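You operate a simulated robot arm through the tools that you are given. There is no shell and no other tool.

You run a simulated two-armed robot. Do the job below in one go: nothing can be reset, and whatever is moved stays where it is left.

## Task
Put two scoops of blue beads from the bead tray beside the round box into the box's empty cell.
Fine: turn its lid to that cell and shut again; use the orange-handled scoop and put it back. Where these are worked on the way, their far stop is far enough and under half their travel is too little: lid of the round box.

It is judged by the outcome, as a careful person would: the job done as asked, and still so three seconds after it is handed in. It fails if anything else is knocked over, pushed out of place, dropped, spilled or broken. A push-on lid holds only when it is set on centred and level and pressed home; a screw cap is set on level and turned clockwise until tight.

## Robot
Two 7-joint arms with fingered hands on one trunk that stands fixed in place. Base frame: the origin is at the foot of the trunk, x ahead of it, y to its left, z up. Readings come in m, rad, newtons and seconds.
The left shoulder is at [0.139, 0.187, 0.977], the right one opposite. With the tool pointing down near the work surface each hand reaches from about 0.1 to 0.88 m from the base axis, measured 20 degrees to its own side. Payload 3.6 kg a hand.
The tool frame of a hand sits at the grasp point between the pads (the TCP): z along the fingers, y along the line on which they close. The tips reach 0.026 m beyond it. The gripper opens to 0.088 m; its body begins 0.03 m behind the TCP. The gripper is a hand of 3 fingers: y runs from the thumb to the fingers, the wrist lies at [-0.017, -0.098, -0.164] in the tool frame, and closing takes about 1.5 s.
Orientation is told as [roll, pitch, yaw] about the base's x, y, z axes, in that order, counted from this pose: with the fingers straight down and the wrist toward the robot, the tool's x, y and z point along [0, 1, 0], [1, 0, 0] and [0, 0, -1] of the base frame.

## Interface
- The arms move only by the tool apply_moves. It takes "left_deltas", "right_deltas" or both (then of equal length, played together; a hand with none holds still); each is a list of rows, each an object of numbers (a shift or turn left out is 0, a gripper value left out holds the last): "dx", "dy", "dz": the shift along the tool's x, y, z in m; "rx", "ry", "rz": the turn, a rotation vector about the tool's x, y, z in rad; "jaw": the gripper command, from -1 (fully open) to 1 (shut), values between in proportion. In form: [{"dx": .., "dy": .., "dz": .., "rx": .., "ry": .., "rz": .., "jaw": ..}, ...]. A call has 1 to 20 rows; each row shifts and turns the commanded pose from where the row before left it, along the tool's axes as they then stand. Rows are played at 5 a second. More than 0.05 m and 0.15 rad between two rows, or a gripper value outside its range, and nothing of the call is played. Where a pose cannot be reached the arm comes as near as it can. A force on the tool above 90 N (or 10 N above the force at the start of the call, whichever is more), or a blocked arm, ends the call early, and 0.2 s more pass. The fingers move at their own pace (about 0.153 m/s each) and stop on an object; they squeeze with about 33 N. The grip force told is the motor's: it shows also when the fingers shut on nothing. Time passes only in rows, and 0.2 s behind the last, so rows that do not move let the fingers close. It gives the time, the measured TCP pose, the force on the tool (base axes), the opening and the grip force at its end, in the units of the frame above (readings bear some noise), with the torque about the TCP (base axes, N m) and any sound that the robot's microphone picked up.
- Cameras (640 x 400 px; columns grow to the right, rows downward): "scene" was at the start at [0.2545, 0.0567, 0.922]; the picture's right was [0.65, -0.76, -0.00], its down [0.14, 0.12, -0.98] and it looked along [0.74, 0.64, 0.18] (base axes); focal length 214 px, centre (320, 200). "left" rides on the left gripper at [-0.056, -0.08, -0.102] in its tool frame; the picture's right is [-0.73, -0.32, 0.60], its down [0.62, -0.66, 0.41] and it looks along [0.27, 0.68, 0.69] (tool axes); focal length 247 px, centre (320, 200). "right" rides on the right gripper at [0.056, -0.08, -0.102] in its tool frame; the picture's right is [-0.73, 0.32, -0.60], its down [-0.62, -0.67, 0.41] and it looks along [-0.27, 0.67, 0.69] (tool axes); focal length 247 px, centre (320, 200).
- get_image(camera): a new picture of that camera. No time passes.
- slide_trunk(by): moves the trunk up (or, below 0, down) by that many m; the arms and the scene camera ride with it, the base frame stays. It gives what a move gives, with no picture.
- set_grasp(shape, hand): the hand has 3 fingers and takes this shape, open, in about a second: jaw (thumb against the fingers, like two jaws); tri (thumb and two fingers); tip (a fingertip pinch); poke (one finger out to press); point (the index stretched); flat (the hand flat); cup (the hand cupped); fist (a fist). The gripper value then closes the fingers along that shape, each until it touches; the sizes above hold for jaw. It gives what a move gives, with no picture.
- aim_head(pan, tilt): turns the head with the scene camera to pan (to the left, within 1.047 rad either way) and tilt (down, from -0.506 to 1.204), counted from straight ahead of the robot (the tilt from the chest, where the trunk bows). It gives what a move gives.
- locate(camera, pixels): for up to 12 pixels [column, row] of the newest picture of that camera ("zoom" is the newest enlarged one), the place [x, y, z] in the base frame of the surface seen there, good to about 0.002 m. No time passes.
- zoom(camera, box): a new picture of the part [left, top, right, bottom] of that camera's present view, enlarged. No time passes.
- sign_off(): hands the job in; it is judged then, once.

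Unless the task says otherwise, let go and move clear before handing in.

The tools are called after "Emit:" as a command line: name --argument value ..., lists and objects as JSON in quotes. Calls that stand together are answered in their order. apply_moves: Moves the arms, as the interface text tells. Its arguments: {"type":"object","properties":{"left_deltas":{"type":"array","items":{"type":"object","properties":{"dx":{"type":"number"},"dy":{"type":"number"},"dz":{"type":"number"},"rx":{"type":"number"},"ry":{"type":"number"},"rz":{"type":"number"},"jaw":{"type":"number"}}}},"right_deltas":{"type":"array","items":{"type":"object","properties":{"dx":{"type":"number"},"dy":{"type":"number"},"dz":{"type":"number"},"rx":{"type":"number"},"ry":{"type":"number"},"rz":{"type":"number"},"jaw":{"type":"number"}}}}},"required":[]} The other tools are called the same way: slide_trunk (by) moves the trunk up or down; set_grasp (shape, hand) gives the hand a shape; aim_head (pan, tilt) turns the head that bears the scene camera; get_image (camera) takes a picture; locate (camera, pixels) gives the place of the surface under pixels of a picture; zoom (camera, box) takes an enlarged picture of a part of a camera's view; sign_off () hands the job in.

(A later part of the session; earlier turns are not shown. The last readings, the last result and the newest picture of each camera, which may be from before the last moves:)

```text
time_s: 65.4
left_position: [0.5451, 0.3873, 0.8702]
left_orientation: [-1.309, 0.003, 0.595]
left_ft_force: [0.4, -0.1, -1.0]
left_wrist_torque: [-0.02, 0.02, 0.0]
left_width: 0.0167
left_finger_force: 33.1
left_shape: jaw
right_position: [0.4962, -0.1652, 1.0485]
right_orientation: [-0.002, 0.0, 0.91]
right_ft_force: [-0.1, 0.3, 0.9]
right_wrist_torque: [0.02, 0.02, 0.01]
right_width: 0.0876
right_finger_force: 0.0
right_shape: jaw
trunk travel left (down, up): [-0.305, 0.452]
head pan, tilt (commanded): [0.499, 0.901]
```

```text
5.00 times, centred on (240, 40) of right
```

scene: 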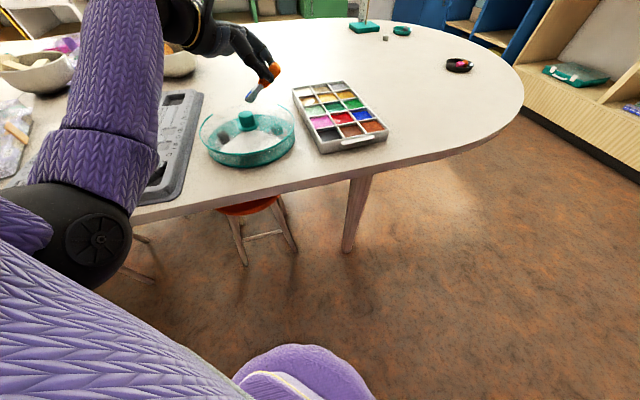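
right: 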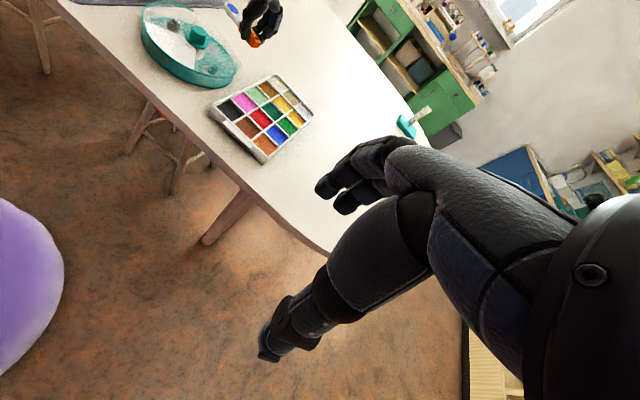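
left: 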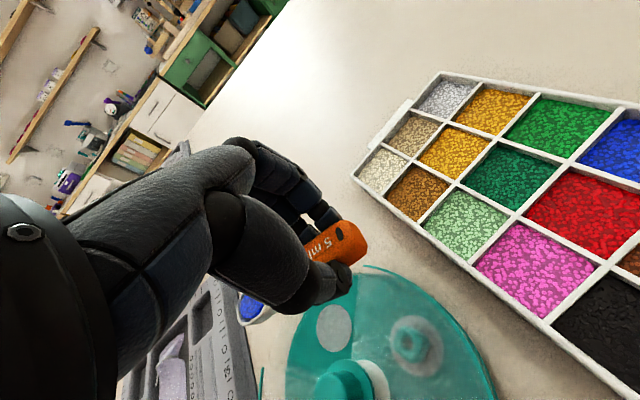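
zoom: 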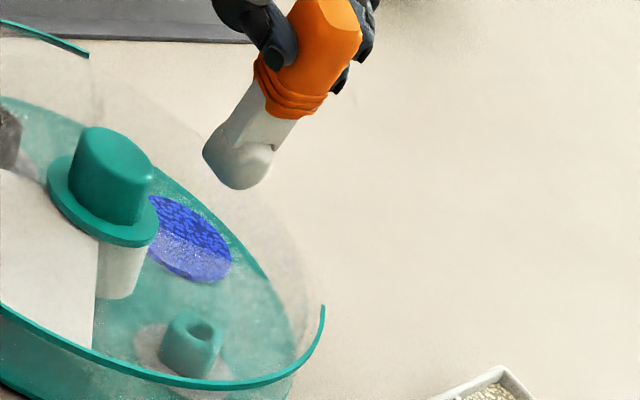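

The arm followed the whole tilt. I'll reverse the tilt keeping the bowl tip above the cell and look into the bowl.

Emit:
apply_moves --left_deltas '[{"dx": -0.0027, "dz": 0.0101, "ry": 0.1309}, {"dx": -0.0039, "dz": 0.0094, "ry": 0.1309}, {"dx": -0.0049, "dz": 0.0084, "ry": 0.1309}, {"dx": -0.0055, "dz": 0.0071, "ry": 0.1309}, {"dx": -0.0058, "dz": 0.0058, "ry": 0.1309}, {"dx": -0.0057, "dz": 0.0044, "ry": 0.1309}, {"dx": -0.0054, "dz": 0.0031, "ry": 0.1309}, {"dx": -0.0046, "dz": 0.0019, "ry": 0.1309}, {"dx": -0.0036, "dz": 0.001, "ry": 0.1309}, {"dx": -0.0024, "dz": 0.0003, "ry": 0.1309}, {}]'

Emit:
zoom --camera "scene" --box '[195, 40, 305, 170]'

Emit:
zoom --camera "right" --box '[190, 0, 290, 80]'

Emit:
get_image --camera "left"

```text
time_s: 67.8
left_position: [0.5857, 0.3272, 0.8716]
left_orientation: [0.001, 0.002, 0.595]
left_ft_force: [-0.1, 0.7, -0.7]
left_wrist_torque: [-0.01, -0.03, -0.01]
left_width: 0.0166
left_finger_force: 33.0
left_shape: jaw
right_position: [0.4968, -0.1645, 1.0479]
right_orientation: [0.0, -0.001, 0.909]
right_ft_force: [0.4, 0.3, -0.3]
right_wrist_torque: [0.0, 0.01, 0.01]
right_width: 0.0878
right_finger_force: 0.1
right_shape: jaw
trunk travel left (down, up): [-0.305, 0.452]
head pan, tilt (commanded): [0.499, 0.901]
```

```text
3.08 times, centred on (250, 105) of scene
```

zoom: 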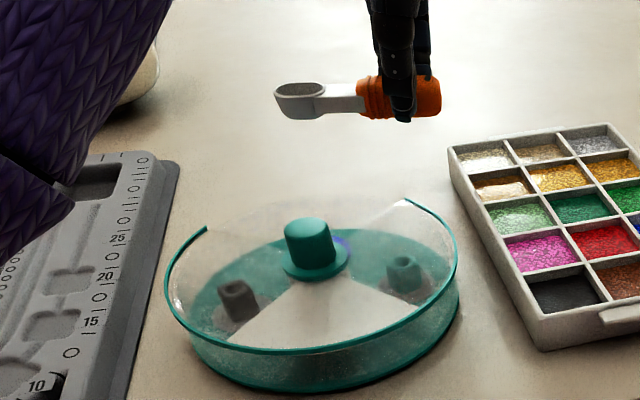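

```text
5.00 times, centred on (240, 40) of right
```

zoom: 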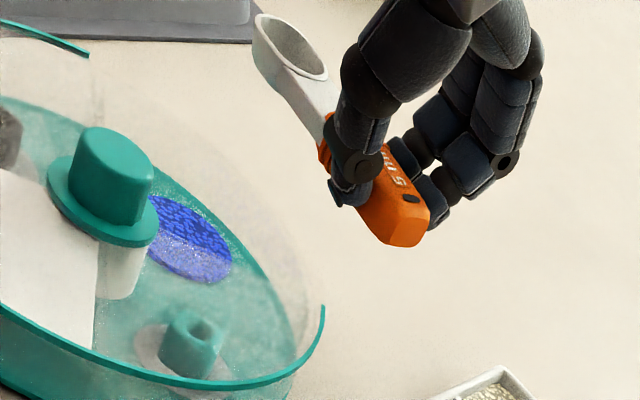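

```text
taken
```

left: 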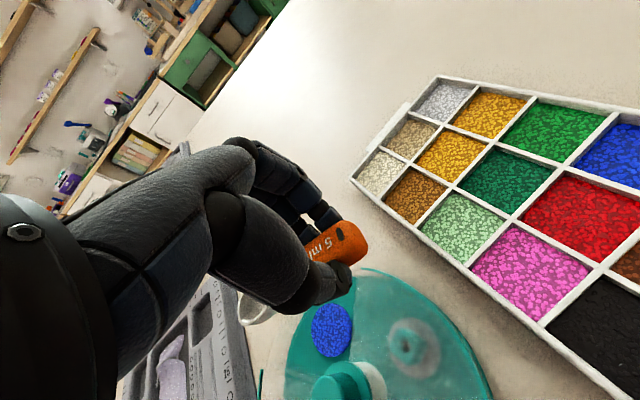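

The bowl is empty and the cell's disc is blue: one scoop delivered. Returning to the blue cell for the second scoop, tilting to 45° on arrival.

Emit:
apply_moves --left_deltas '[{"dx": -0.0354, "dy": -0.0079, "rz": 0.0992}, {"dx": -0.0359, "dy": -0.0043, "rz": 0.0992}, {"dx": -0.0362, "dy": -0.0008, "rz": 0.0992}, {"dx": -0.0361, "dy": 0.0029, "rz": 0.0992}, {"dx": -0.0357, "dy": 0.0064, "rz": 0.0992}, {"dx": -0.0348, "dy": 0.0099, "rz": 0.0992}, {}, {"ry": -0.1309}, {"ry": -0.1309}, {"ry": -0.1309}, {"ry": -0.1309}, {"ry": -0.1309}, {"ry": -0.1309}, {}]'

Emit:
zoom --camera "scene" --box '[350, 75, 420, 125]'

```text
time_s: 70.8
left_position: [0.6673, 0.1253, 0.8717]
left_orientation: [-0.788, 0.001, 0.001]
left_ft_force: [0.4, -0.2, -0.5]
left_wrist_torque: [0.02, -0.01, 0.0]
left_width: 0.0166
left_finger_force: 33.1
left_shape: jaw
right_position: [0.4959, -0.1657, 1.0473]
right_orientation: [0.0, 0.0, 0.91]
right_ft_force: [-0.6, 0.7, -0.5]
right_wrist_torque: [-0.02, -0.02, 0.01]
right_width: 0.0877
right_finger_force: 0.2
right_shape: jaw
trunk travel left (down, up): [-0.305, 0.452]
head pan, tilt (commanded): [0.499, 0.901]
```

```text
8.00 times, centred on (385, 100) of scene
```

zoom: 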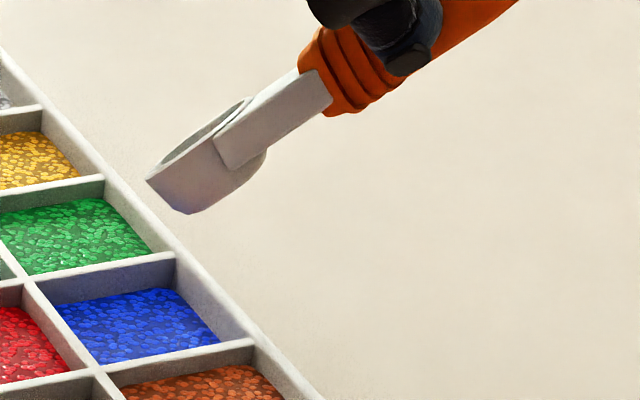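

The tray appears shifted a little in view versus before (outer junction now at zoom (175,255)). Let me re-measure its position before dipping again.

Emit:
zoom --camera "scene" --box '[345, 95, 395, 135]'

Emit:
zoom --camera "scene" --box '[280, 70, 400, 160]'

```text
10.00 times, centred on (370, 115) of scene
```

zoom: 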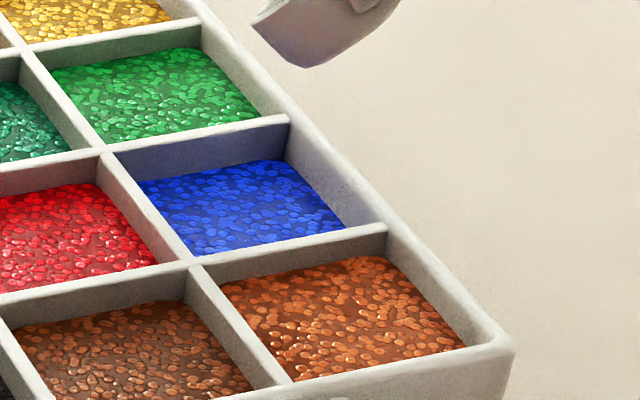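

```text
4.44 times, centred on (340, 115) of scene
```

zoom: 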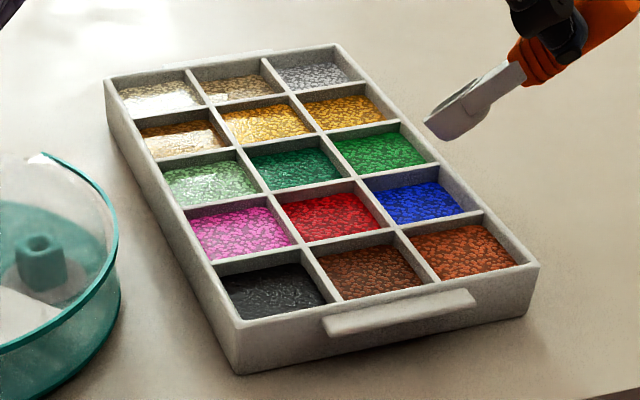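

Emit:
locate --camera "zoom" --pixels '[[107, 80], [340, 47], [538, 265], [235, 330], [355, 178], [444, 163], [485, 212], [395, 228], [420, 205], [237, 370], [105, 100], [537, 290]]'

Emit:
zoom --camera "scene" --box '[345, 95, 395, 135]'

Emit:
locate --camera "zoom" --pixels '[[105, 152], [288, 120], [385, 228], [193, 266], [515, 350], [140, 180], [275, 158], [345, 225], [195, 255], [240, 205], [300, 115], [400, 222]]'

```text
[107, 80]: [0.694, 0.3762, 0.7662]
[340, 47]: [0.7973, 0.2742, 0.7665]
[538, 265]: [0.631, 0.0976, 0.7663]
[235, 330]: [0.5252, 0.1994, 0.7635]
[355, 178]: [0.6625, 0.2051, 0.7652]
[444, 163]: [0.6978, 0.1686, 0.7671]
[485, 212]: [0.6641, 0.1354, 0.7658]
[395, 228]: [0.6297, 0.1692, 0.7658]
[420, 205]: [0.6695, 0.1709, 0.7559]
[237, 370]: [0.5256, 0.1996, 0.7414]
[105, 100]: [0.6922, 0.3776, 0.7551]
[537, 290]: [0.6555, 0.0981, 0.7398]
```

```text
10.00 times, centred on (370, 115) of scene
```

zoom: 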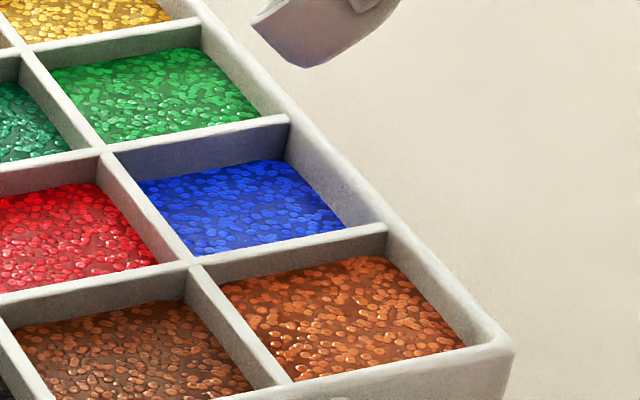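

```text
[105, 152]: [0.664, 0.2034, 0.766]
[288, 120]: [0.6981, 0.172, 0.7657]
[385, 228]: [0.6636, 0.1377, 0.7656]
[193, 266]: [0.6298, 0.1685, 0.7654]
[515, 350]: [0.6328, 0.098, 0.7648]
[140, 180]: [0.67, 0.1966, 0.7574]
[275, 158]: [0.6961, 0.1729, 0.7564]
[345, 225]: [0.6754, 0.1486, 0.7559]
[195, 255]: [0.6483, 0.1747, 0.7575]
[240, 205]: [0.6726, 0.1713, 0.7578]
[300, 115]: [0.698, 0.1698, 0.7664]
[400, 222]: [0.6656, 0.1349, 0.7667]
```

The tray got dragged about 8 mm in +y during the first scoop (corner C now at (0.6636,0.1377) vs (0.6646,0.1286)), probably by the bowl rubbing its floor. For the second dip I'll stay a bit shallower, and with the bowl in the cell I'll nudge the tray back via its near corner (line of push passes through its centre). First, dip at the re-measured cell centre.

Emit:
apply_moves --left_deltas '[{"dx": 0.0241, "dz": 0.0127, "dy": -0.003}, {"dx": 0.005, "dz": 0.005}, {"dx": 0.005, "dz": 0.005}, {"dx": 0.005, "dz": 0.005}, {"dx": 0.0045, "dz": 0.0045}, {}]'

Emit:
zoom --camera "scene" --box '[345, 80, 405, 128]'

```text
time_s: 72.2
left_position: [0.6634, 0.1333, 0.8197]
left_orientation: [-0.787, 0.0, 0.001]
left_ft_force: [-0.2, 0.1, 2.2]
left_wrist_torque: [0.05, 0.02, -0.01]
left_width: 0.0169
left_finger_force: 33.2
left_shape: jaw
right_position: [0.4948, -0.1665, 1.0476]
right_orientation: [0.0, -0.001, 0.909]
right_ft_force: [0.8, -0.3, -0.3]
right_wrist_torque: [0.01, -0.02, 0.02]
right_width: 0.088
right_finger_force: 0.2
right_shape: jaw
trunk travel left (down, up): [-0.305, 0.452]
head pan, tilt (commanded): [0.499, 0.901]
```

```text
8.33 times, centred on (375, 104) of scene
```

zoom: 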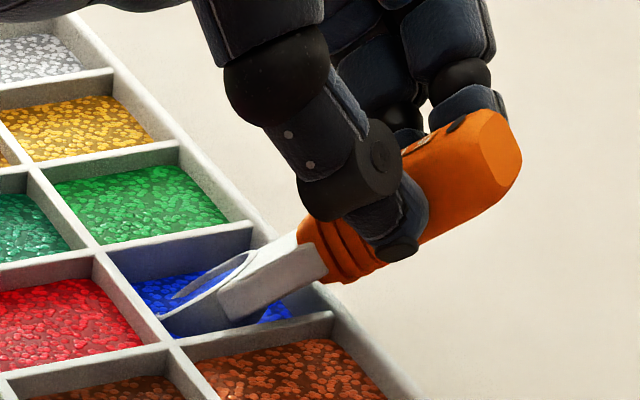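

Bowl is in the beads with only 2 N resistance. Now moving gently −y in small steps to nudge the tray back.

Emit:
apply_moves --left_deltas '[{"dx": -0.0014, "dz": 0.0014}, {"dx": -0.0014, "dz": 0.0014}, {"dx": -0.0014, "dz": 0.0014}, {"dx": -0.0014, "dz": 0.0014}, {}]'

Emit:
zoom --camera "scene" --box '[345, 95, 395, 135]'

```text
time_s: 73.4
left_position: [0.6628, 0.1265, 0.8176]
left_orientation: [-0.785, 0.002, 0.0]
left_ft_force: [0.2, 3.5, -0.1]
left_wrist_torque: [0.18, -0.03, -0.03]
left_width: 0.0166
left_finger_force: 33.1
left_shape: jaw
right_position: [0.4961, -0.1646, 1.0481]
right_orientation: [0.0, 0.0, 0.91]
right_ft_force: [0.8, 0.2, -0.2]
right_wrist_torque: [-0.04, 0.0, -0.04]
right_width: 0.0875
right_finger_force: 0.0
right_shape: jaw
trunk travel left (down, up): [-0.305, 0.452]
head pan, tilt (commanded): [0.499, 0.901]
```

```text
10.00 times, centred on (370, 115) of scene
```

zoom: 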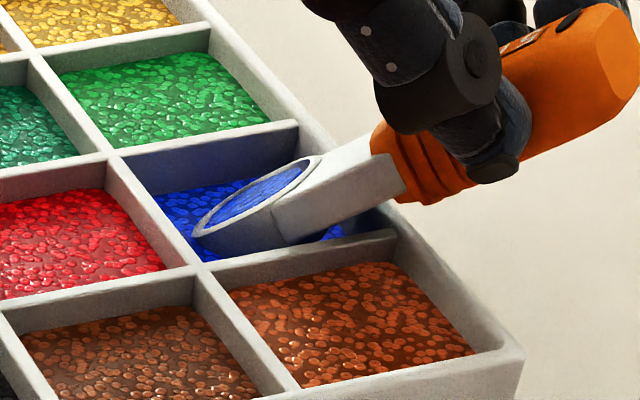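

Contact made (3.5 N) and the tray is moving back (near corner 515→525, target ≈550 px). Two-and-a-half more small steps.

Emit:
apply_moves --left_deltas '[{"dx": -0.0014, "dz": 0.0014}, {"dx": -0.0014, "dz": 0.0014}, {"dx": -0.0007, "dz": 0.0007}, {}]'

Emit:
zoom --camera "scene" --box '[345, 95, 395, 135]'

Emit:
locate --camera "zoom" --pixels '[[130, 157], [315, 124], [225, 270], [545, 355], [140, 158], [325, 125], [232, 272], [550, 355]]'

```text
time_s: 74.4
left_position: [0.6616, 0.1198, 0.8173]
left_orientation: [-0.788, 0.001, 0.002]
left_ft_force: [0.2, 2.8, -0.2]
left_wrist_torque: [0.12, 0.01, -0.01]
left_width: 0.0168
left_finger_force: 33.3
left_shape: jaw
right_position: [0.4966, -0.1662, 1.0478]
right_orientation: [-0.001, 0.002, 0.908]
right_ft_force: [-0.2, -0.5, 0.2]
right_wrist_torque: [0.04, 0.0, -0.07]
right_width: 0.0879
right_finger_force: 0.1
right_shape: jaw
trunk travel left (down, up): [-0.305, 0.452]
head pan, tilt (commanded): [0.499, 0.901]
```

```text
10.00 times, centred on (370, 115) of scene
```

zoom: 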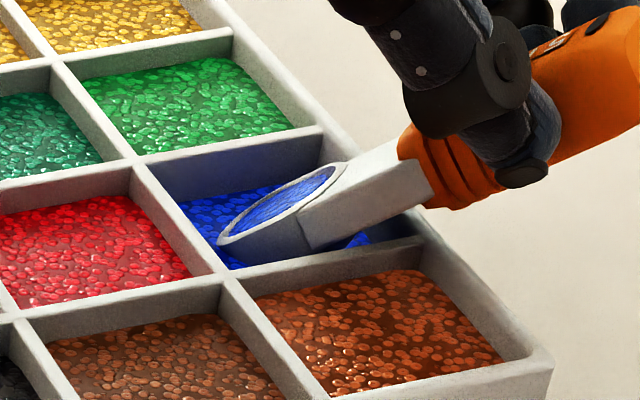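

```text
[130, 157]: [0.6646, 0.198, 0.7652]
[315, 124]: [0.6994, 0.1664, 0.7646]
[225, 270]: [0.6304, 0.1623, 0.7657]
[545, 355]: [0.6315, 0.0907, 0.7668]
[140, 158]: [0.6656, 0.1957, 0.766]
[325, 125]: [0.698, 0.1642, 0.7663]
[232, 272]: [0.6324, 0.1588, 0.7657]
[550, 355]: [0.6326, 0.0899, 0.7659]
```

The tray is back at its original place (junctions at (138,160), (322,128), corner (552,357) match the first view). The bowl looks full; now easing off the wall and levering up to level with no forward sweep.

Emit:
apply_moves --left_deltas '[{"dx": 0.001, "dz": -0.001, "dy": 0.001}, {"dx": 0.0011, "dz": -0.0011, "dy": 0.001}, {"dx": -0.0009, "dz": 0.0022, "ry": 0.0655}, {"dx": -0.0009, "dz": 0.0022, "ry": 0.0655}, {"dx": -0.0012, "dz": 0.0027, "ry": 0.0655}, {"dx": -0.0013, "dz": 0.0026, "ry": 0.0655}, {"dx": -0.0012, "dz": 0.0022, "ry": 0.0655}, {"dx": -0.0013, "dz": 0.0021, "ry": 0.0655}, {"dx": -0.0016, "dz": 0.0018, "ry": 0.0655}, {"dx": -0.0017, "dz": 0.0017, "ry": 0.0655}, {"dx": -0.0018, "dz": -0.0005, "ry": 0.0655}, {"dx": -0.0019, "dz": -0.0004, "ry": 0.0655}, {"dx": -0.0014, "dz": -0.0021, "ry": 0.0655}, {"dx": -0.0015, "dz": -0.0021, "ry": 0.0655}, {"dz": -0.005}, {"dz": -0.01}, {"dz": -0.013}, {}]'

Emit:
zoom --camera "scene" --box '[340, 55, 430, 125]'

Emit:
zoom --camera "scene" --box '[345, 95, 395, 135]'

```text
time_s: 78.2
left_position: [0.665, 0.0995, 0.8428]
left_orientation: [-0.002, -0.001, 0.0]
left_ft_force: [0.5, 0.0, -0.5]
left_wrist_torque: [0.02, -0.02, 0.0]
left_width: 0.0167
left_finger_force: 33.4
left_shape: jaw
right_position: [0.4949, -0.1649, 1.0477]
right_orientation: [-0.001, 0.0, 0.909]
right_ft_force: [0.0, -0.4, 1.1]
right_wrist_torque: [0.01, -0.01, 0.02]
right_width: 0.0879
right_finger_force: 0.1
right_shape: jaw
trunk travel left (down, up): [-0.305, 0.452]
head pan, tilt (commanded): [0.499, 0.901]
```

```text
5.71 times, centred on (385, 90) of scene
```

zoom: 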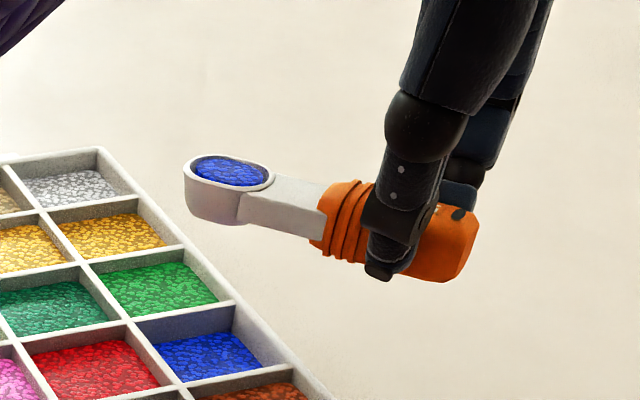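

```text
10.00 times, centred on (370, 115) of scene
```

zoom: 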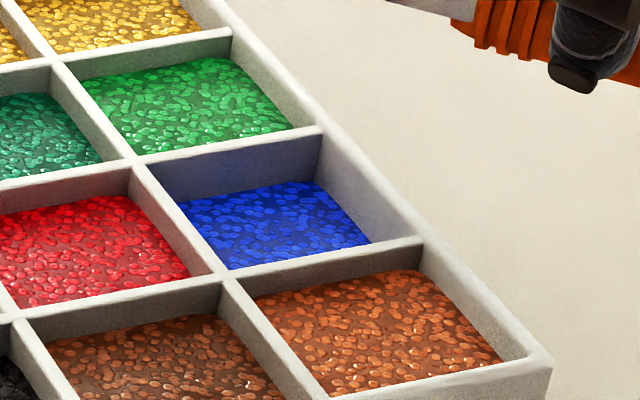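

The bowl is full again and the tray is still at its original place. Carrying the second scoop to the open cell along the same path.

Emit:
apply_moves --left_deltas '[{"dz": -0.012}, {"dz": -0.016}, {"dx": 0.0193, "dy": -0.0068, "rz": -0.05}, {"dx": 0.0196, "dy": -0.0059, "rz": -0.05}, {"dx": 0.0199, "dy": -0.0049, "rz": -0.05}, {"dx": 0.0201, "dy": -0.0039, "rz": -0.05}, {"dx": 0.0203, "dy": -0.0029, "rz": -0.05}, {"dx": 0.0204, "dy": -0.0018, "rz": -0.05}, {"dx": 0.0204, "dy": -0.0008, "rz": -0.05}, {"dx": 0.0205, "dy": 0.0002, "rz": -0.05}, {"dx": 0.0204, "dy": 0.0012, "rz": -0.05}, {"dx": 0.0203, "dy": 0.0022, "rz": -0.05}, {"dx": 0.0202, "dy": 0.0032, "rz": -0.05}, {"dx": 0.02, "dy": 0.0043, "rz": -0.05}, {}]'

Emit:
zoom --camera "right" --box '[190, 0, 290, 80]'

```text
time_s: 81.4
left_position: [0.584, 0.3322, 0.8705]
left_orientation: [0.0, 0.0, 0.601]
left_ft_force: [0.4, -0.2, 0.1]
left_wrist_torque: [-0.01, -0.02, 0.0]
left_width: 0.0169
left_finger_force: 33.4
left_shape: jaw
right_position: [0.4965, -0.1656, 1.0481]
right_orientation: [0.0, -0.001, 0.912]
right_ft_force: [-0.4, 0.5, 0.7]
right_wrist_torque: [0.01, -0.02, 0.02]
right_width: 0.0877
right_finger_force: 0.0
right_shape: jaw
trunk travel left (down, up): [-0.305, 0.452]
head pan, tilt (commanded): [0.499, 0.901]
```

```text
5.00 times, centred on (240, 40) of right
```

zoom: 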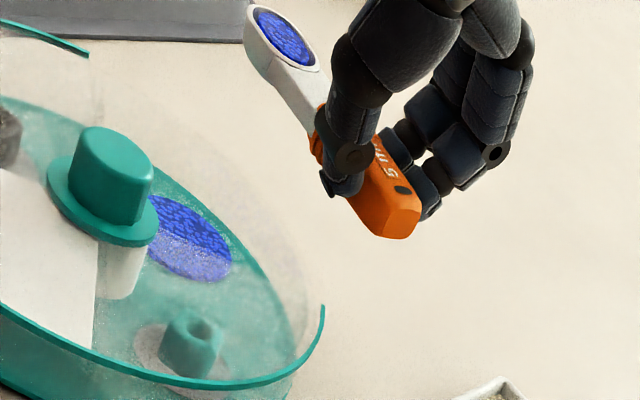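

Same pre-pour pose as before with a full bowl. Repeating the same pour, lowering the tip as it tilts.

Emit:
apply_moves --left_deltas '[{"dx": 0.0017, "ry": -0.1164}, {"dx": 0.0017, "dz": -0.0002, "ry": -0.1164}, {"dx": 0.0017, "dz": -0.0004, "ry": -0.1164}, {"dx": 0.0065, "dz": 0.0004, "ry": -0.1164}, {"dx": 0.0066, "dz": -0.0003, "ry": -0.1164}, {"dx": 0.0065, "dz": -0.001, "ry": -0.1164}, {"dx": 0.0054, "dz": -0.0062, "ry": -0.1164}, {"dx": 0.0047, "dz": -0.0068, "ry": -0.1164}, {"dx": 0.0038, "dz": -0.0073, "ry": -0.1164}, {"dx": 0.002, "dz": -0.0069, "ry": -0.0873}, {"dx": 0.0014, "dz": -0.007, "ry": -0.0873}, {"dx": 0.0008, "dz": -0.0071, "ry": -0.0873}, {}, {}, {}]'

Emit:
zoom --camera "right" --box '[190, 0, 290, 80]'

```text
time_s: 84.6
left_position: [0.5458, 0.3876, 0.8725]
left_orientation: [-1.31, 0.004, 0.599]
left_ft_force: [0.4, 0.0, -0.4]
left_wrist_torque: [-0.02, -0.03, 0.05]
left_width: 0.0168
left_finger_force: 33.1
left_shape: jaw
right_position: [0.4964, -0.1642, 1.0472]
right_orientation: [0.0, 0.001, 0.909]
right_ft_force: [0.5, -0.6, 1.4]
right_wrist_torque: [-0.04, -0.01, 0.0]
right_width: 0.0877
right_finger_force: 0.0
right_shape: jaw
trunk travel left (down, up): [-0.305, 0.452]
head pan, tilt (commanded): [0.499, 0.901]
```

```text
5.00 times, centred on (240, 40) of right
```

zoom: 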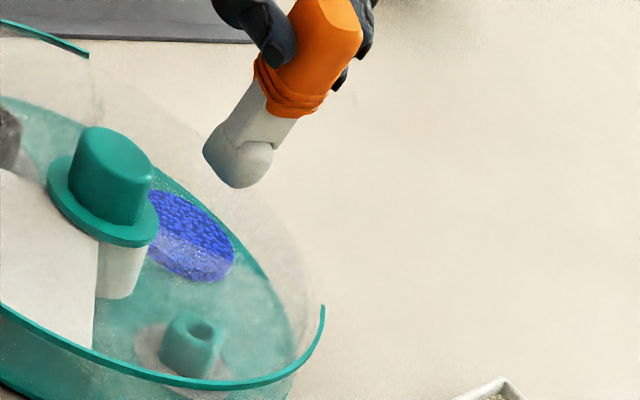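

The blue heap in the cell grew thicker. Reversing the tilt over the cell and checking the bowl is empty.

Emit:
apply_moves --left_deltas '[{"dx": -0.0027, "dz": 0.0101, "ry": 0.1309}, {"dx": -0.0039, "dz": 0.0094, "ry": 0.1309}, {"dx": -0.0049, "dz": 0.0084, "ry": 0.1309}, {"dx": -0.0055, "dz": 0.0071, "ry": 0.1309}, {"dx": -0.0058, "dz": 0.0058, "ry": 0.1309}, {"dx": -0.0057, "dz": 0.0044, "ry": 0.1309}, {"dx": -0.0054, "dz": 0.0031, "ry": 0.1309}, {"dx": -0.0046, "dz": 0.0019, "ry": 0.1309}, {"dx": -0.0036, "dz": 0.001, "ry": 0.1309}, {"dx": -0.0024, "dz": 0.0003, "ry": 0.1309}, {}]'

Emit:
zoom --camera "right" --box '[190, 0, 290, 80]'

Emit:
get_image --camera "left"

```text
time_s: 87.0
left_position: [0.587, 0.327, 0.8714]
left_orientation: [0.002, 0.002, 0.599]
left_ft_force: [-0.5, 0.2, 0.1]
left_wrist_torque: [0.04, 0.0, -0.01]
left_width: 0.0169
left_finger_force: 32.9
left_shape: jaw
right_position: [0.4954, -0.1642, 1.0476]
right_orientation: [0.0, -0.001, 0.91]
right_ft_force: [-0.3, 1.2, -0.2]
right_wrist_torque: [0.01, 0.02, -0.02]
right_width: 0.0882
right_finger_force: 0.0
right_shape: jaw
trunk travel left (down, up): [-0.305, 0.452]
head pan, tilt (commanded): [0.499, 0.901]
```

```text
5.00 times, centred on (240, 40) of right
```

zoom: 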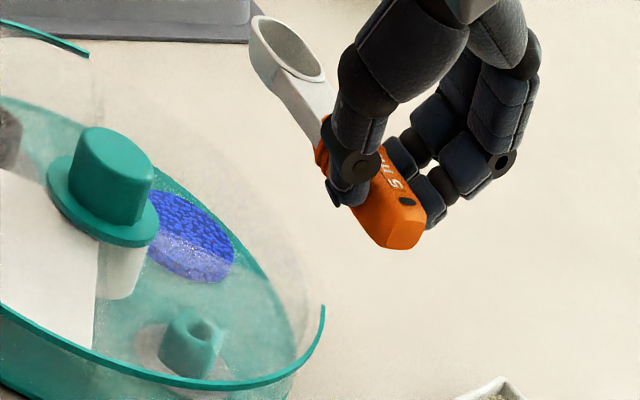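

```text
taken
```

left: 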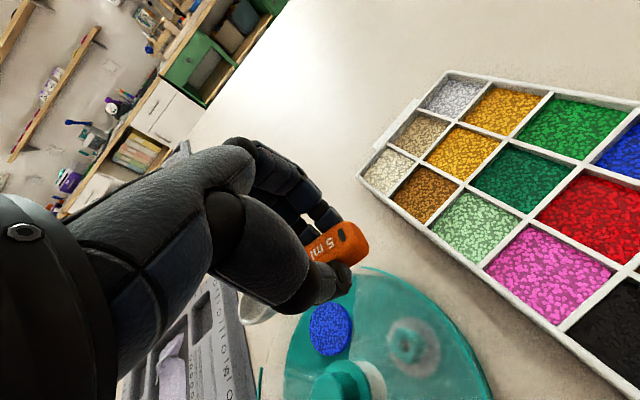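

Bowl empty — two scoops are in the cell. Now carrying the scoop back to above its original place (TCP (0.661,0.4376), yaw 0.771).

Emit:
apply_moves --left_deltas '[{"rz": -0.086}, {"rz": -0.086}, {"dx": 0.0069, "dy": 0.0325}, {"dx": 0.0069, "dy": 0.0326}, {"dx": 0.0069, "dy": 0.0325}, {"dx": 0.007, "dy": 0.0326}, {"dz": 0.03}, {"dz": 0.03}, {}, {}]'

Emit:
zoom --camera "scene" --box '[210, 40, 310, 120]'

```text
time_s: 89.2
left_position: [0.6599, 0.4393, 0.8098]
left_orientation: [-0.001, 0.002, 0.771]
left_ft_force: [-0.2, -0.6, -0.6]
left_wrist_torque: [0.03, 0.03, 0.03]
left_width: 0.0167
left_finger_force: 33.0
left_shape: jaw
right_position: [0.497, -0.1643, 1.0486]
right_orientation: [0.0, 0.0, 0.911]
right_ft_force: [-1.0, 0.3, 0.6]
right_wrist_torque: [0.0, -0.02, -0.01]
right_width: 0.0878
right_finger_force: 0.0
right_shape: jaw
trunk travel left (down, up): [-0.305, 0.452]
head pan, tilt (commanded): [0.499, 0.901]
```

```text
5.00 times, centred on (260, 80) of scene
```

zoom: 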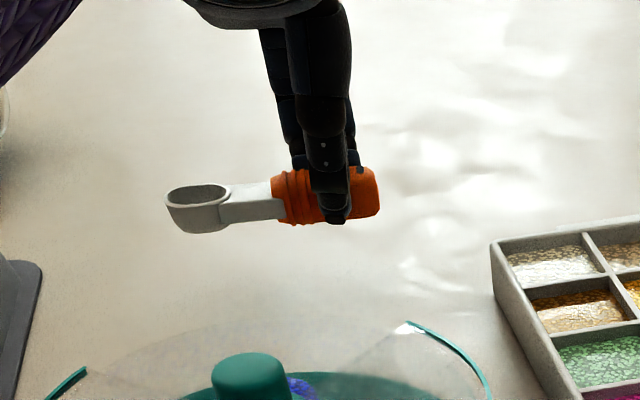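

Scoop is level and in the same grip. Lowering it to the table gently.

Emit:
apply_moves --left_deltas '[{"dx": -0.0012, "dz": 0.015}, {"dz": 0.015}, {"dz": 0.006}, {"dz": 0.003}, {}, {}]'

Emit:
zoom --camera "scene" --box '[210, 40, 310, 120]'

```text
time_s: 90.6
left_position: [0.6598, 0.4386, 0.7708]
left_orientation: [0.001, 0.001, 0.77]
left_ft_force: [-0.3, 0.3, -0.7]
left_wrist_torque: [0.0, 0.02, -0.01]
left_width: 0.0166
left_finger_force: 33.3
left_shape: jaw
right_position: [0.4966, -0.1643, 1.0484]
right_orientation: [0.001, 0.0, 0.911]
right_ft_force: [-0.7, -0.7, -0.3]
right_wrist_torque: [-0.03, 0.0, 0.02]
right_width: 0.0879
right_finger_force: 0.0
right_shape: jaw
trunk travel left (down, up): [-0.305, 0.452]
head pan, tilt (commanded): [0.499, 0.901]
```

```text
5.00 times, centred on (260, 80) of scene
```

zoom: 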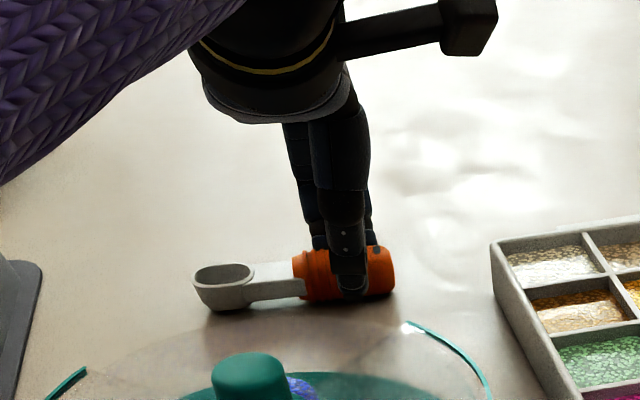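

Emit:
apply_moves --left_deltas '[{"dz": 0.001}, {"dz": 0.001}, {}]'

```text
time_s: 91.4
left_position: [0.661, 0.438, 0.7716]
left_orientation: [-0.001, 0.002, 0.773]
left_ft_force: [-0.9, 0.5, 2.2]
left_wrist_torque: [0.01, 0.0, -0.03]
left_width: 0.0166
left_finger_force: 32.9
left_shape: jaw
right_position: [0.4962, -0.1649, 1.0481]
right_orientation: [0.0, 0.002, 0.909]
right_ft_force: [-0.5, 0.1, -0.2]
right_wrist_torque: [-0.02, 0.0, -0.02]
right_width: 0.088
right_finger_force: 0.0
right_shape: jaw
trunk travel left (down, up): [-0.305, 0.452]
head pan, tilt (commanded): [0.499, 0.901]
```

Light table contact (2.2 N). Releasing slowly and rising straight up.

Emit:
apply_moves --left_deltas '[{"jaw": 0.6}, {"jaw": 0.2}, {"jaw": -0.2}, {"jaw": -0.6}, {"jaw": -1.0}, {}, {}, {"dz": -0.02}, {"dz": -0.03}, {"dz": -0.04}, {"dz": -0.04}, {}]'

Emit:
zoom --camera "scene" --box '[210, 60, 310, 140]'

Emit:
zoom --camera "scene" --box '[225, 85, 285, 110]'

```text
time_s: 94.0
left_position: [0.6605, 0.437, 0.8991]
left_orientation: [0.001, 0.001, 0.77]
left_ft_force: [0.2, -1.0, -0.2]
left_wrist_torque: [0.02, -0.01, 0.0]
left_width: 0.0877
left_finger_force: 0.0
left_shape: jaw
right_position: [0.4965, -0.1639, 1.0477]
right_orientation: [0.0, -0.002, 0.909]
right_ft_force: [-0.3, -0.5, 0.1]
right_wrist_torque: [-0.02, 0.04, -0.03]
right_width: 0.0875
right_finger_force: 0.1
right_shape: jaw
trunk travel left (down, up): [-0.305, 0.452]
head pan, tilt (commanded): [0.499, 0.901]
```

```text
5.00 times, centred on (260, 100) of scene
```

zoom: 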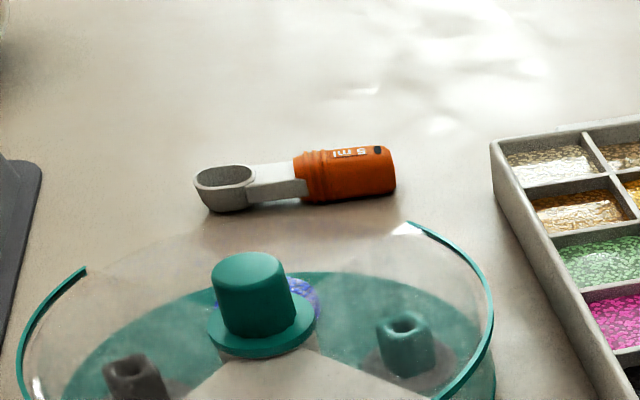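

```text
10.67 times, centred on (255, 98) of scene
```

zoom: 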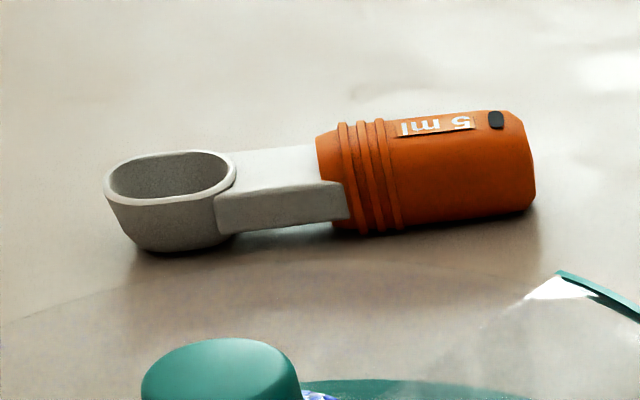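

The scoop is back in its place, upright. Now I'll move over the knob and rotate to yaw ≈1.55 to turn the lid back shut.

Emit:
apply_moves --left_deltas '[{"dx": 0.0129, "dy": -0.044, "dz": -0.005}, {"dx": 0.0129, "dy": -0.044, "dz": -0.005}, {"dx": 0.0129, "dy": -0.044}, {"dx": 0.013, "dy": -0.0442}, {"rz": -0.13}, {"rz": -0.13}, {"rz": -0.13}, {"rz": -0.13}, {"rz": -0.13}, {"rz": -0.13}, {}]'

Emit:
get_image --camera "scene"

Emit:
get_image --camera "left"

```text
time_s: 96.4
left_position: [0.4983, 0.352, 0.9108]
left_orientation: [0.0, 0.001, 1.554]
left_ft_force: [0.1, -0.2, -0.8]
left_wrist_torque: [0.02, -0.03, 0.0]
left_width: 0.0878
left_finger_force: 0.0
left_shape: jaw
right_position: [0.4968, -0.1654, 1.0472]
right_orientation: [-0.001, 0.0, 0.911]
right_ft_force: [1.0, -0.2, 0.5]
right_wrist_torque: [0.0, -0.01, -0.01]
right_width: 0.0881
right_finger_force: 0.1
right_shape: jaw
trunk travel left (down, up): [-0.305, 0.452]
head pan, tilt (commanded): [0.499, 0.901]
```

```text
taken
```

scene: 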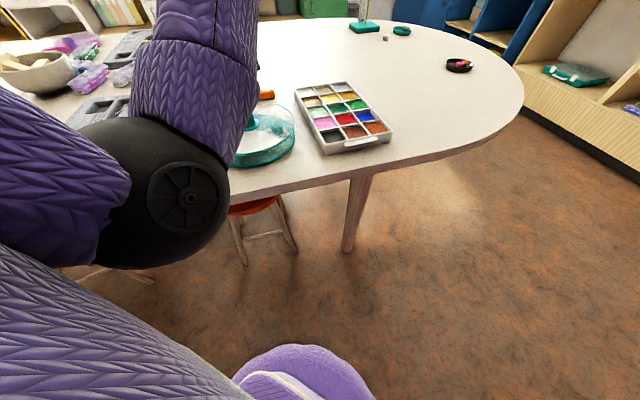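

```text
taken
```

left: 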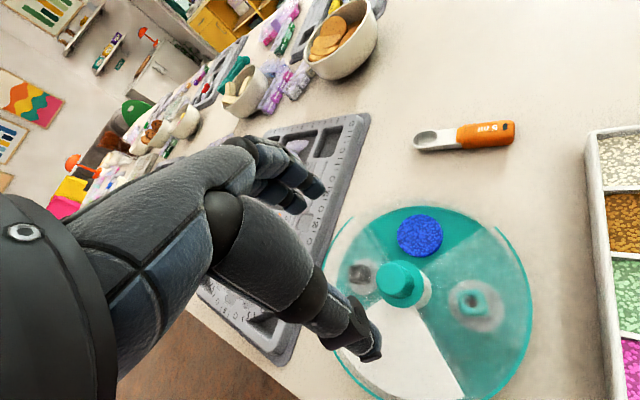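

Clear view: blue beads sit in the open cell at (420,235); no spill visible. Descending on the knob and gripping.

Emit:
apply_moves --left_deltas '[{"dz": 0.04}, {"dz": 0.035}, {"dz": 0.015}, {"dz": 0.0085}, {}, {"jaw": -0.5}, {"jaw": 0.0}, {"jaw": 0.5}, {"jaw": 1.0}, {}, {}, {}, {}, {}]'

Emit:
get_image --camera "left"

```text
time_s: 99.6
left_position: [0.5037, 0.3834, 0.8325]
left_orientation: [-0.03, -0.054, 1.582]
left_ft_force: [0.9, 0.0, -0.3]
left_wrist_torque: [0.0, 0.02, 0.0]
left_width: 0.0001
left_finger_force: 32.8
left_shape: jaw
right_position: [0.4961, -0.1655, 1.047]
right_orientation: [0.001, -0.001, 0.909]
right_ft_force: [-0.1, -0.7, -0.9]
right_wrist_torque: [0.01, -0.01, 0.02]
right_width: 0.0876
right_finger_force: 0.0
right_shape: jaw
trunk travel left (down, up): [-0.305, 0.452]
head pan, tilt (commanded): [0.499, 0.901]
stopped in row 14 (left hand): the arm was blocked; the commanded pose is now the measured one
```

```text
taken
```

left: 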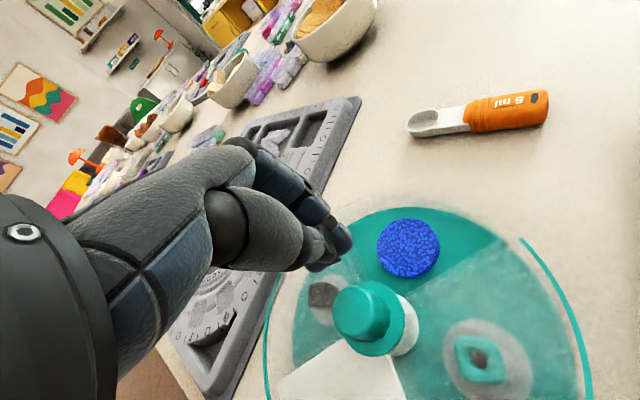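

The arm got blocked at this trunk height (hand is 3 cm off, fingers closed on air beside the knob, nothing touched). Earlier this pose worked with the trunk 0.12 m higher, so I'll raise the trunk and retry.

Emit:
slide_trunk --by 0.12

Emit:
apply_moves --left_deltas '[{"jaw": 0.0}, {"jaw": -1.0}, {}, {}, {}, {}]'

Emit:
aim_head --pan 0.6 --tilt 1.0

Emit:
get_image --camera "scene"

Emit:
get_image --camera "left"

```text
time_s: 101.1
left_position: [0.5035, 0.3908, 0.9526]
left_orientation: [-0.027, -0.064, 1.587]
left_ft_force: [-0.9, 0.0, -1.4]
left_wrist_torque: [-0.05, 0.0, -0.01]
left_width: 0.0003
left_finger_force: 33.0
left_shape: jaw
right_position: [0.4832, -0.1649, 1.1875]
right_orientation: [-0.036, -0.025, 0.903]
right_ft_force: [-0.6, 0.0, 0.2]
right_wrist_torque: [0.0, -0.01, -0.03]
right_width: 0.0877
right_finger_force: 0.0
right_shape: jaw
trunk travel left (down, up): [-0.425, 0.332]
head pan, tilt (commanded): [0.499, 0.901]
```

```text
time_s: 102.5
left_position: [0.503, 0.389, 0.9539]
left_orientation: [-0.028, -0.065, 1.586]
left_ft_force: [0.0, -1.1, -0.9]
left_wrist_torque: [0.0, -0.01, 0.02]
left_width: 0.0875
left_finger_force: 0.2
left_shape: jaw
right_position: [0.4842, -0.1653, 1.1883]
right_orientation: [-0.035, -0.027, 0.904]
right_ft_force: [0.0, 0.2, 0.4]
right_wrist_torque: [0.0, -0.01, 0.0]
right_width: 0.0881
right_finger_force: 0.0
right_shape: jaw
trunk travel left (down, up): [-0.425, 0.332]
head pan, tilt (commanded): [0.499, 0.901]
```

```text
time_s: 103.1
left_position: [0.5032, 0.3883, 0.9539]
left_orientation: [-0.029, -0.062, 1.587]
left_ft_force: [-0.1, -0.6, 0.4]
left_wrist_torque: [0.03, -0.04, -0.02]
left_width: 0.0878
left_finger_force: 0.0
left_shape: jaw
right_position: [0.4835, -0.1654, 1.1872]
right_orientation: [-0.035, -0.028, 0.903]
right_ft_force: [0.0, -0.3, -0.5]
right_wrist_torque: [-0.01, -0.03, 0.01]
right_width: 0.0879
right_finger_force: 0.1
right_shape: jaw
trunk travel left (down, up): [-0.425, 0.332]
head pan, tilt (commanded): [0.6, 1.0]
```

```text
taken
```

scene: 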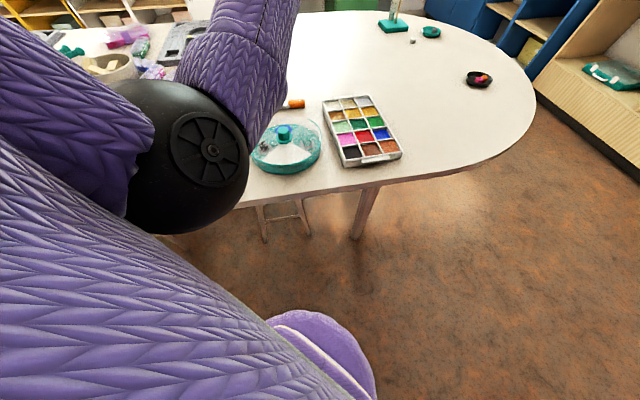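

```text
taken
```

left: 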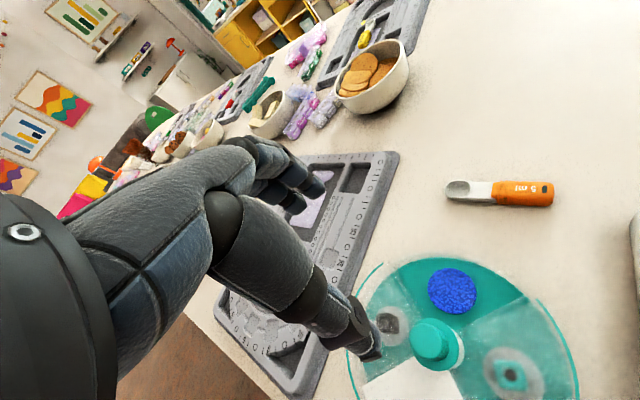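

The elbow folded in front of the chest. I'll unwind to a small yaw to restore the elbow-out posture, then grip at a moderate yaw (~0.85) and turn the lid back in two grips.

Emit:
apply_moves --left_deltas '[{"rx": 0.063, "ry": 0.029}, {"rz": 0.14}, {"rz": 0.14}, {"rz": 0.14}, {"rz": 0.14}, {"rz": 0.14}, {"rz": 0.14}, {"rz": 0.14}, {"rz": 0.14}, {"rz": 0.14}, {"rz": 0.13}, {}]'

Emit:
get_image --camera "scene"

```text
time_s: 105.7
left_position: [0.502, 0.3788, 0.9501]
left_orientation: [-0.013, 0.006, 0.183]
left_ft_force: [-0.1, 0.1, -0.1]
left_wrist_torque: [0.05, -0.01, -0.01]
left_width: 0.0878
left_finger_force: 0.0
left_shape: jaw
right_position: [0.4829, -0.1658, 1.1882]
right_orientation: [-0.035, -0.028, 0.903]
right_ft_force: [-0.7, 0.6, -0.6]
right_wrist_torque: [0.02, 0.01, -0.02]
right_width: 0.088
right_finger_force: 0.1
right_shape: jaw
trunk travel left (down, up): [-0.425, 0.332]
head pan, tilt (commanded): [0.6, 1.0]
```

```text
taken
```

scene: 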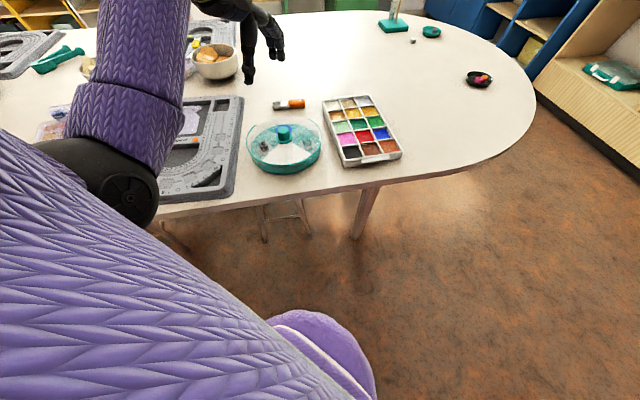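

Emit:
apply_moves --left_deltas '[{"rx": -0.006, "ry": 0.013}, {"dx": -0.0261, "dy": -0.0089}, {"rz": -0.12}, {"rz": -0.12}, {"rz": -0.12}, {"rz": -0.12}, {"rz": -0.12}, {}]'

Emit:
get_image --camera "scene"

Emit:
get_image --camera "left"

```text
time_s: 107.5
left_position: [0.4993, 0.3619, 0.9522]
left_orientation: [0.014, -0.012, 0.795]
left_ft_force: [-0.1, 0.0, -0.9]
left_wrist_torque: [0.03, 0.01, 0.04]
left_width: 0.0879
left_finger_force: 0.0
left_shape: jaw
right_position: [0.4839, -0.1657, 1.1884]
right_orientation: [-0.034, -0.029, 0.904]
right_ft_force: [0.6, -0.1, -0.2]
right_wrist_torque: [0.0, 0.01, -0.02]
right_width: 0.0875
right_finger_force: 0.0
right_shape: jaw
trunk travel left (down, up): [-0.425, 0.332]
head pan, tilt (commanded): [0.6, 1.0]
```

```text
taken
```

scene: 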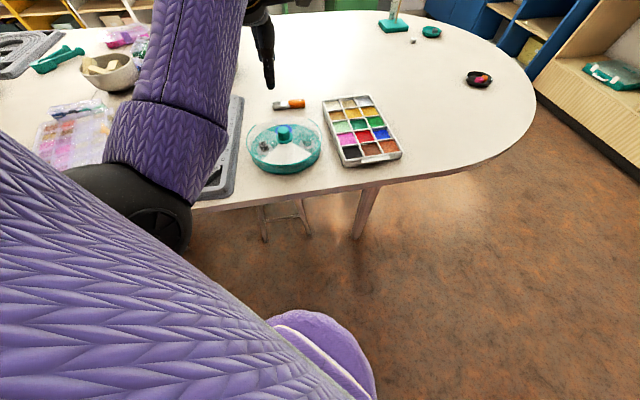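

```text
taken
```

left: 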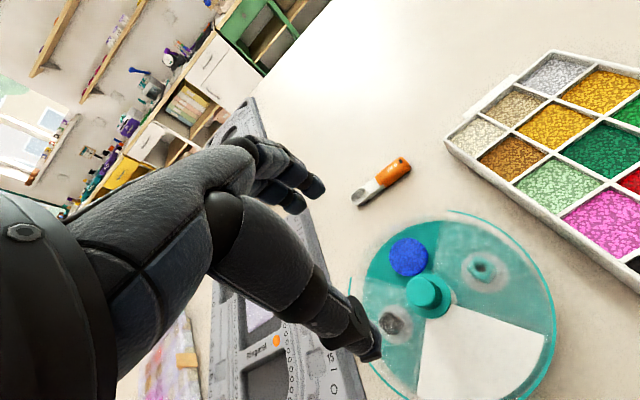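

Residual 1 cm error remains because the elbow is still tucked in. I'll extend the arm forward-left at yaw about −0.5 to swing the elbow out, then return.

Emit:
apply_moves --left_deltas '[{"dz": -0.02, "rz": 0.13}, {"dz": -0.02, "rz": 0.13}, {"dz": -0.02, "rz": 0.13}, {"dz": -0.02, "rz": 0.13}, {"rz": 0.13}, {"rz": 0.14}, {"rz": 0.14}, {"rz": 0.14}, {"rz": 0.14}, {"rz": 0.14}, {"dy": 0.04}, {"dy": 0.04}, {"dy": 0.04}, {}]'

Emit:
get_image --camera "scene"

```text
time_s: 110.5
left_position: [0.6, 0.2897, 1.0311]
left_orientation: [0.0, 0.0, -0.562]
left_ft_force: [0.1, 0.4, 0.5]
left_wrist_torque: [-0.01, 0.01, 0.0]
left_width: 0.0876
left_finger_force: 0.1
left_shape: jaw
right_position: [0.4839, -0.1649, 1.1869]
right_orientation: [-0.036, -0.027, 0.904]
right_ft_force: [-0.7, 0.2, 0.5]
right_wrist_torque: [0.03, -0.01, 0.0]
right_width: 0.0881
right_finger_force: 0.0
right_shape: jaw
trunk travel left (down, up): [-0.425, 0.332]
head pan, tilt (commanded): [0.6, 1.0]
```

```text
taken
```

scene: 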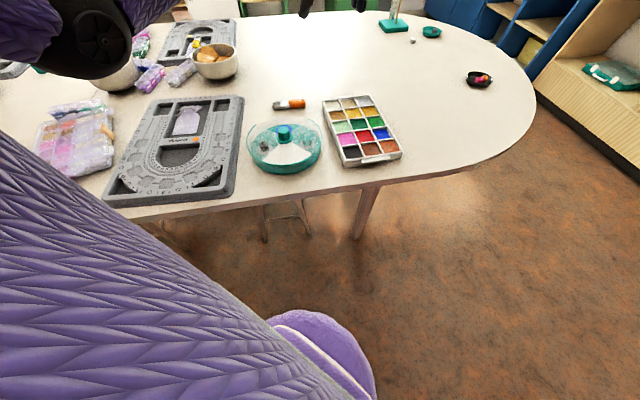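

Elbow is out again. Moving back over the knob and rotating to yaw ≈0.85 while checking tracking.

Emit:
apply_moves --left_deltas '[{"dx": -0.0005, "dy": -0.0298, "dz": 0.02}, {"dx": -0.0005, "dy": -0.0298, "dz": 0.02}, {"dx": -0.0005, "dy": -0.0298, "dz": 0.02}, {"dx": -0.0006, "dy": -0.0298, "dz": 0.02}, {"rz": -0.141}, {"rz": -0.141}, {"rz": -0.141}, {"rz": -0.141}, {"rz": -0.141}, {"rz": -0.141}, {"rz": -0.141}, {"rz": -0.141}, {"rz": -0.141}, {"rz": -0.141}, {}]'

Emit:
get_image --camera "scene"

```text
time_s: 113.7
left_position: [0.4993, 0.3516, 0.9509]
left_orientation: [-0.003, 0.0, 0.85]
left_ft_force: [0.1, 0.2, -0.3]
left_wrist_torque: [-0.04, -0.01, 0.02]
left_width: 0.0878
left_finger_force: 0.0
left_shape: jaw
right_position: [0.4833, -0.1646, 1.1888]
right_orientation: [-0.035, -0.028, 0.902]
right_ft_force: [-0.5, -0.8, -0.5]
right_wrist_torque: [0.02, -0.01, -0.01]
right_width: 0.0876
right_finger_force: 0.1
right_shape: jaw
trunk travel left (down, up): [-0.425, 0.332]
head pan, tilt (commanded): [0.6, 1.0]
```

```text
taken
```

scene: 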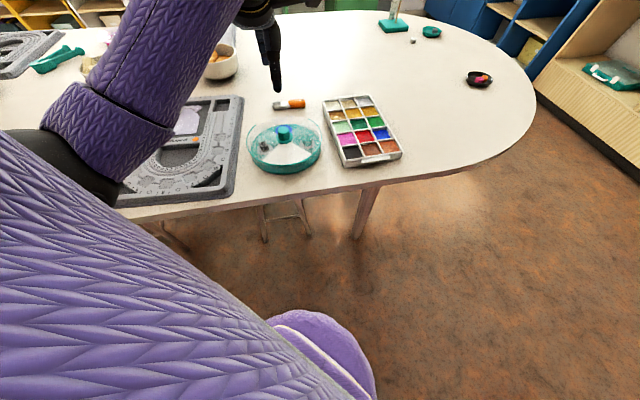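

Tracking is exact now. Descending to the knob without closing yet.

Emit:
apply_moves --left_deltas '[{"dz": 0.04, "dx": 0.001}, {"dz": 0.04}, {"dz": 0.035}, {"dz": 0.015}, {"dz": 0.0085}, {}, {}]'

Emit:
zoom --camera "scene" --box '[235, 80, 335, 180]'

```text
time_s: 115.3
left_position: [0.4982, 0.3537, 0.8132]
left_orientation: [-0.002, 0.0, 0.849]
left_ft_force: [0.8, -0.8, 0.0]
left_wrist_torque: [0.01, 0.0, 0.0]
left_width: 0.0879
left_finger_force: 0.0
left_shape: jaw
right_position: [0.4832, -0.1655, 1.188]
right_orientation: [-0.035, -0.027, 0.903]
right_ft_force: [0.2, -0.4, 0.0]
right_wrist_torque: [0.0, 0.0, 0.03]
right_width: 0.0877
right_finger_force: 0.0
right_shape: jaw
trunk travel left (down, up): [-0.425, 0.332]
head pan, tilt (commanded): [0.6, 1.0]
```

```text
4.00 times, centred on (285, 130) of scene
```

zoom: 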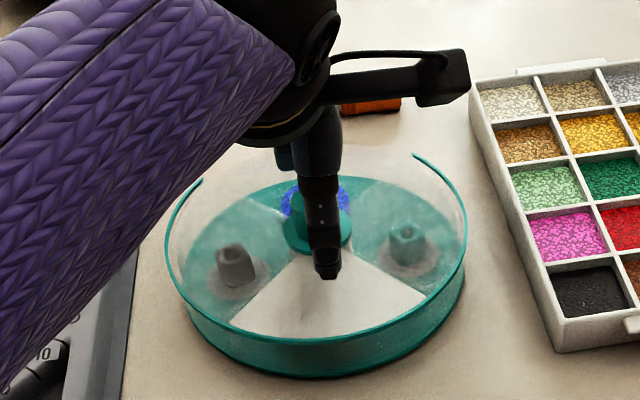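

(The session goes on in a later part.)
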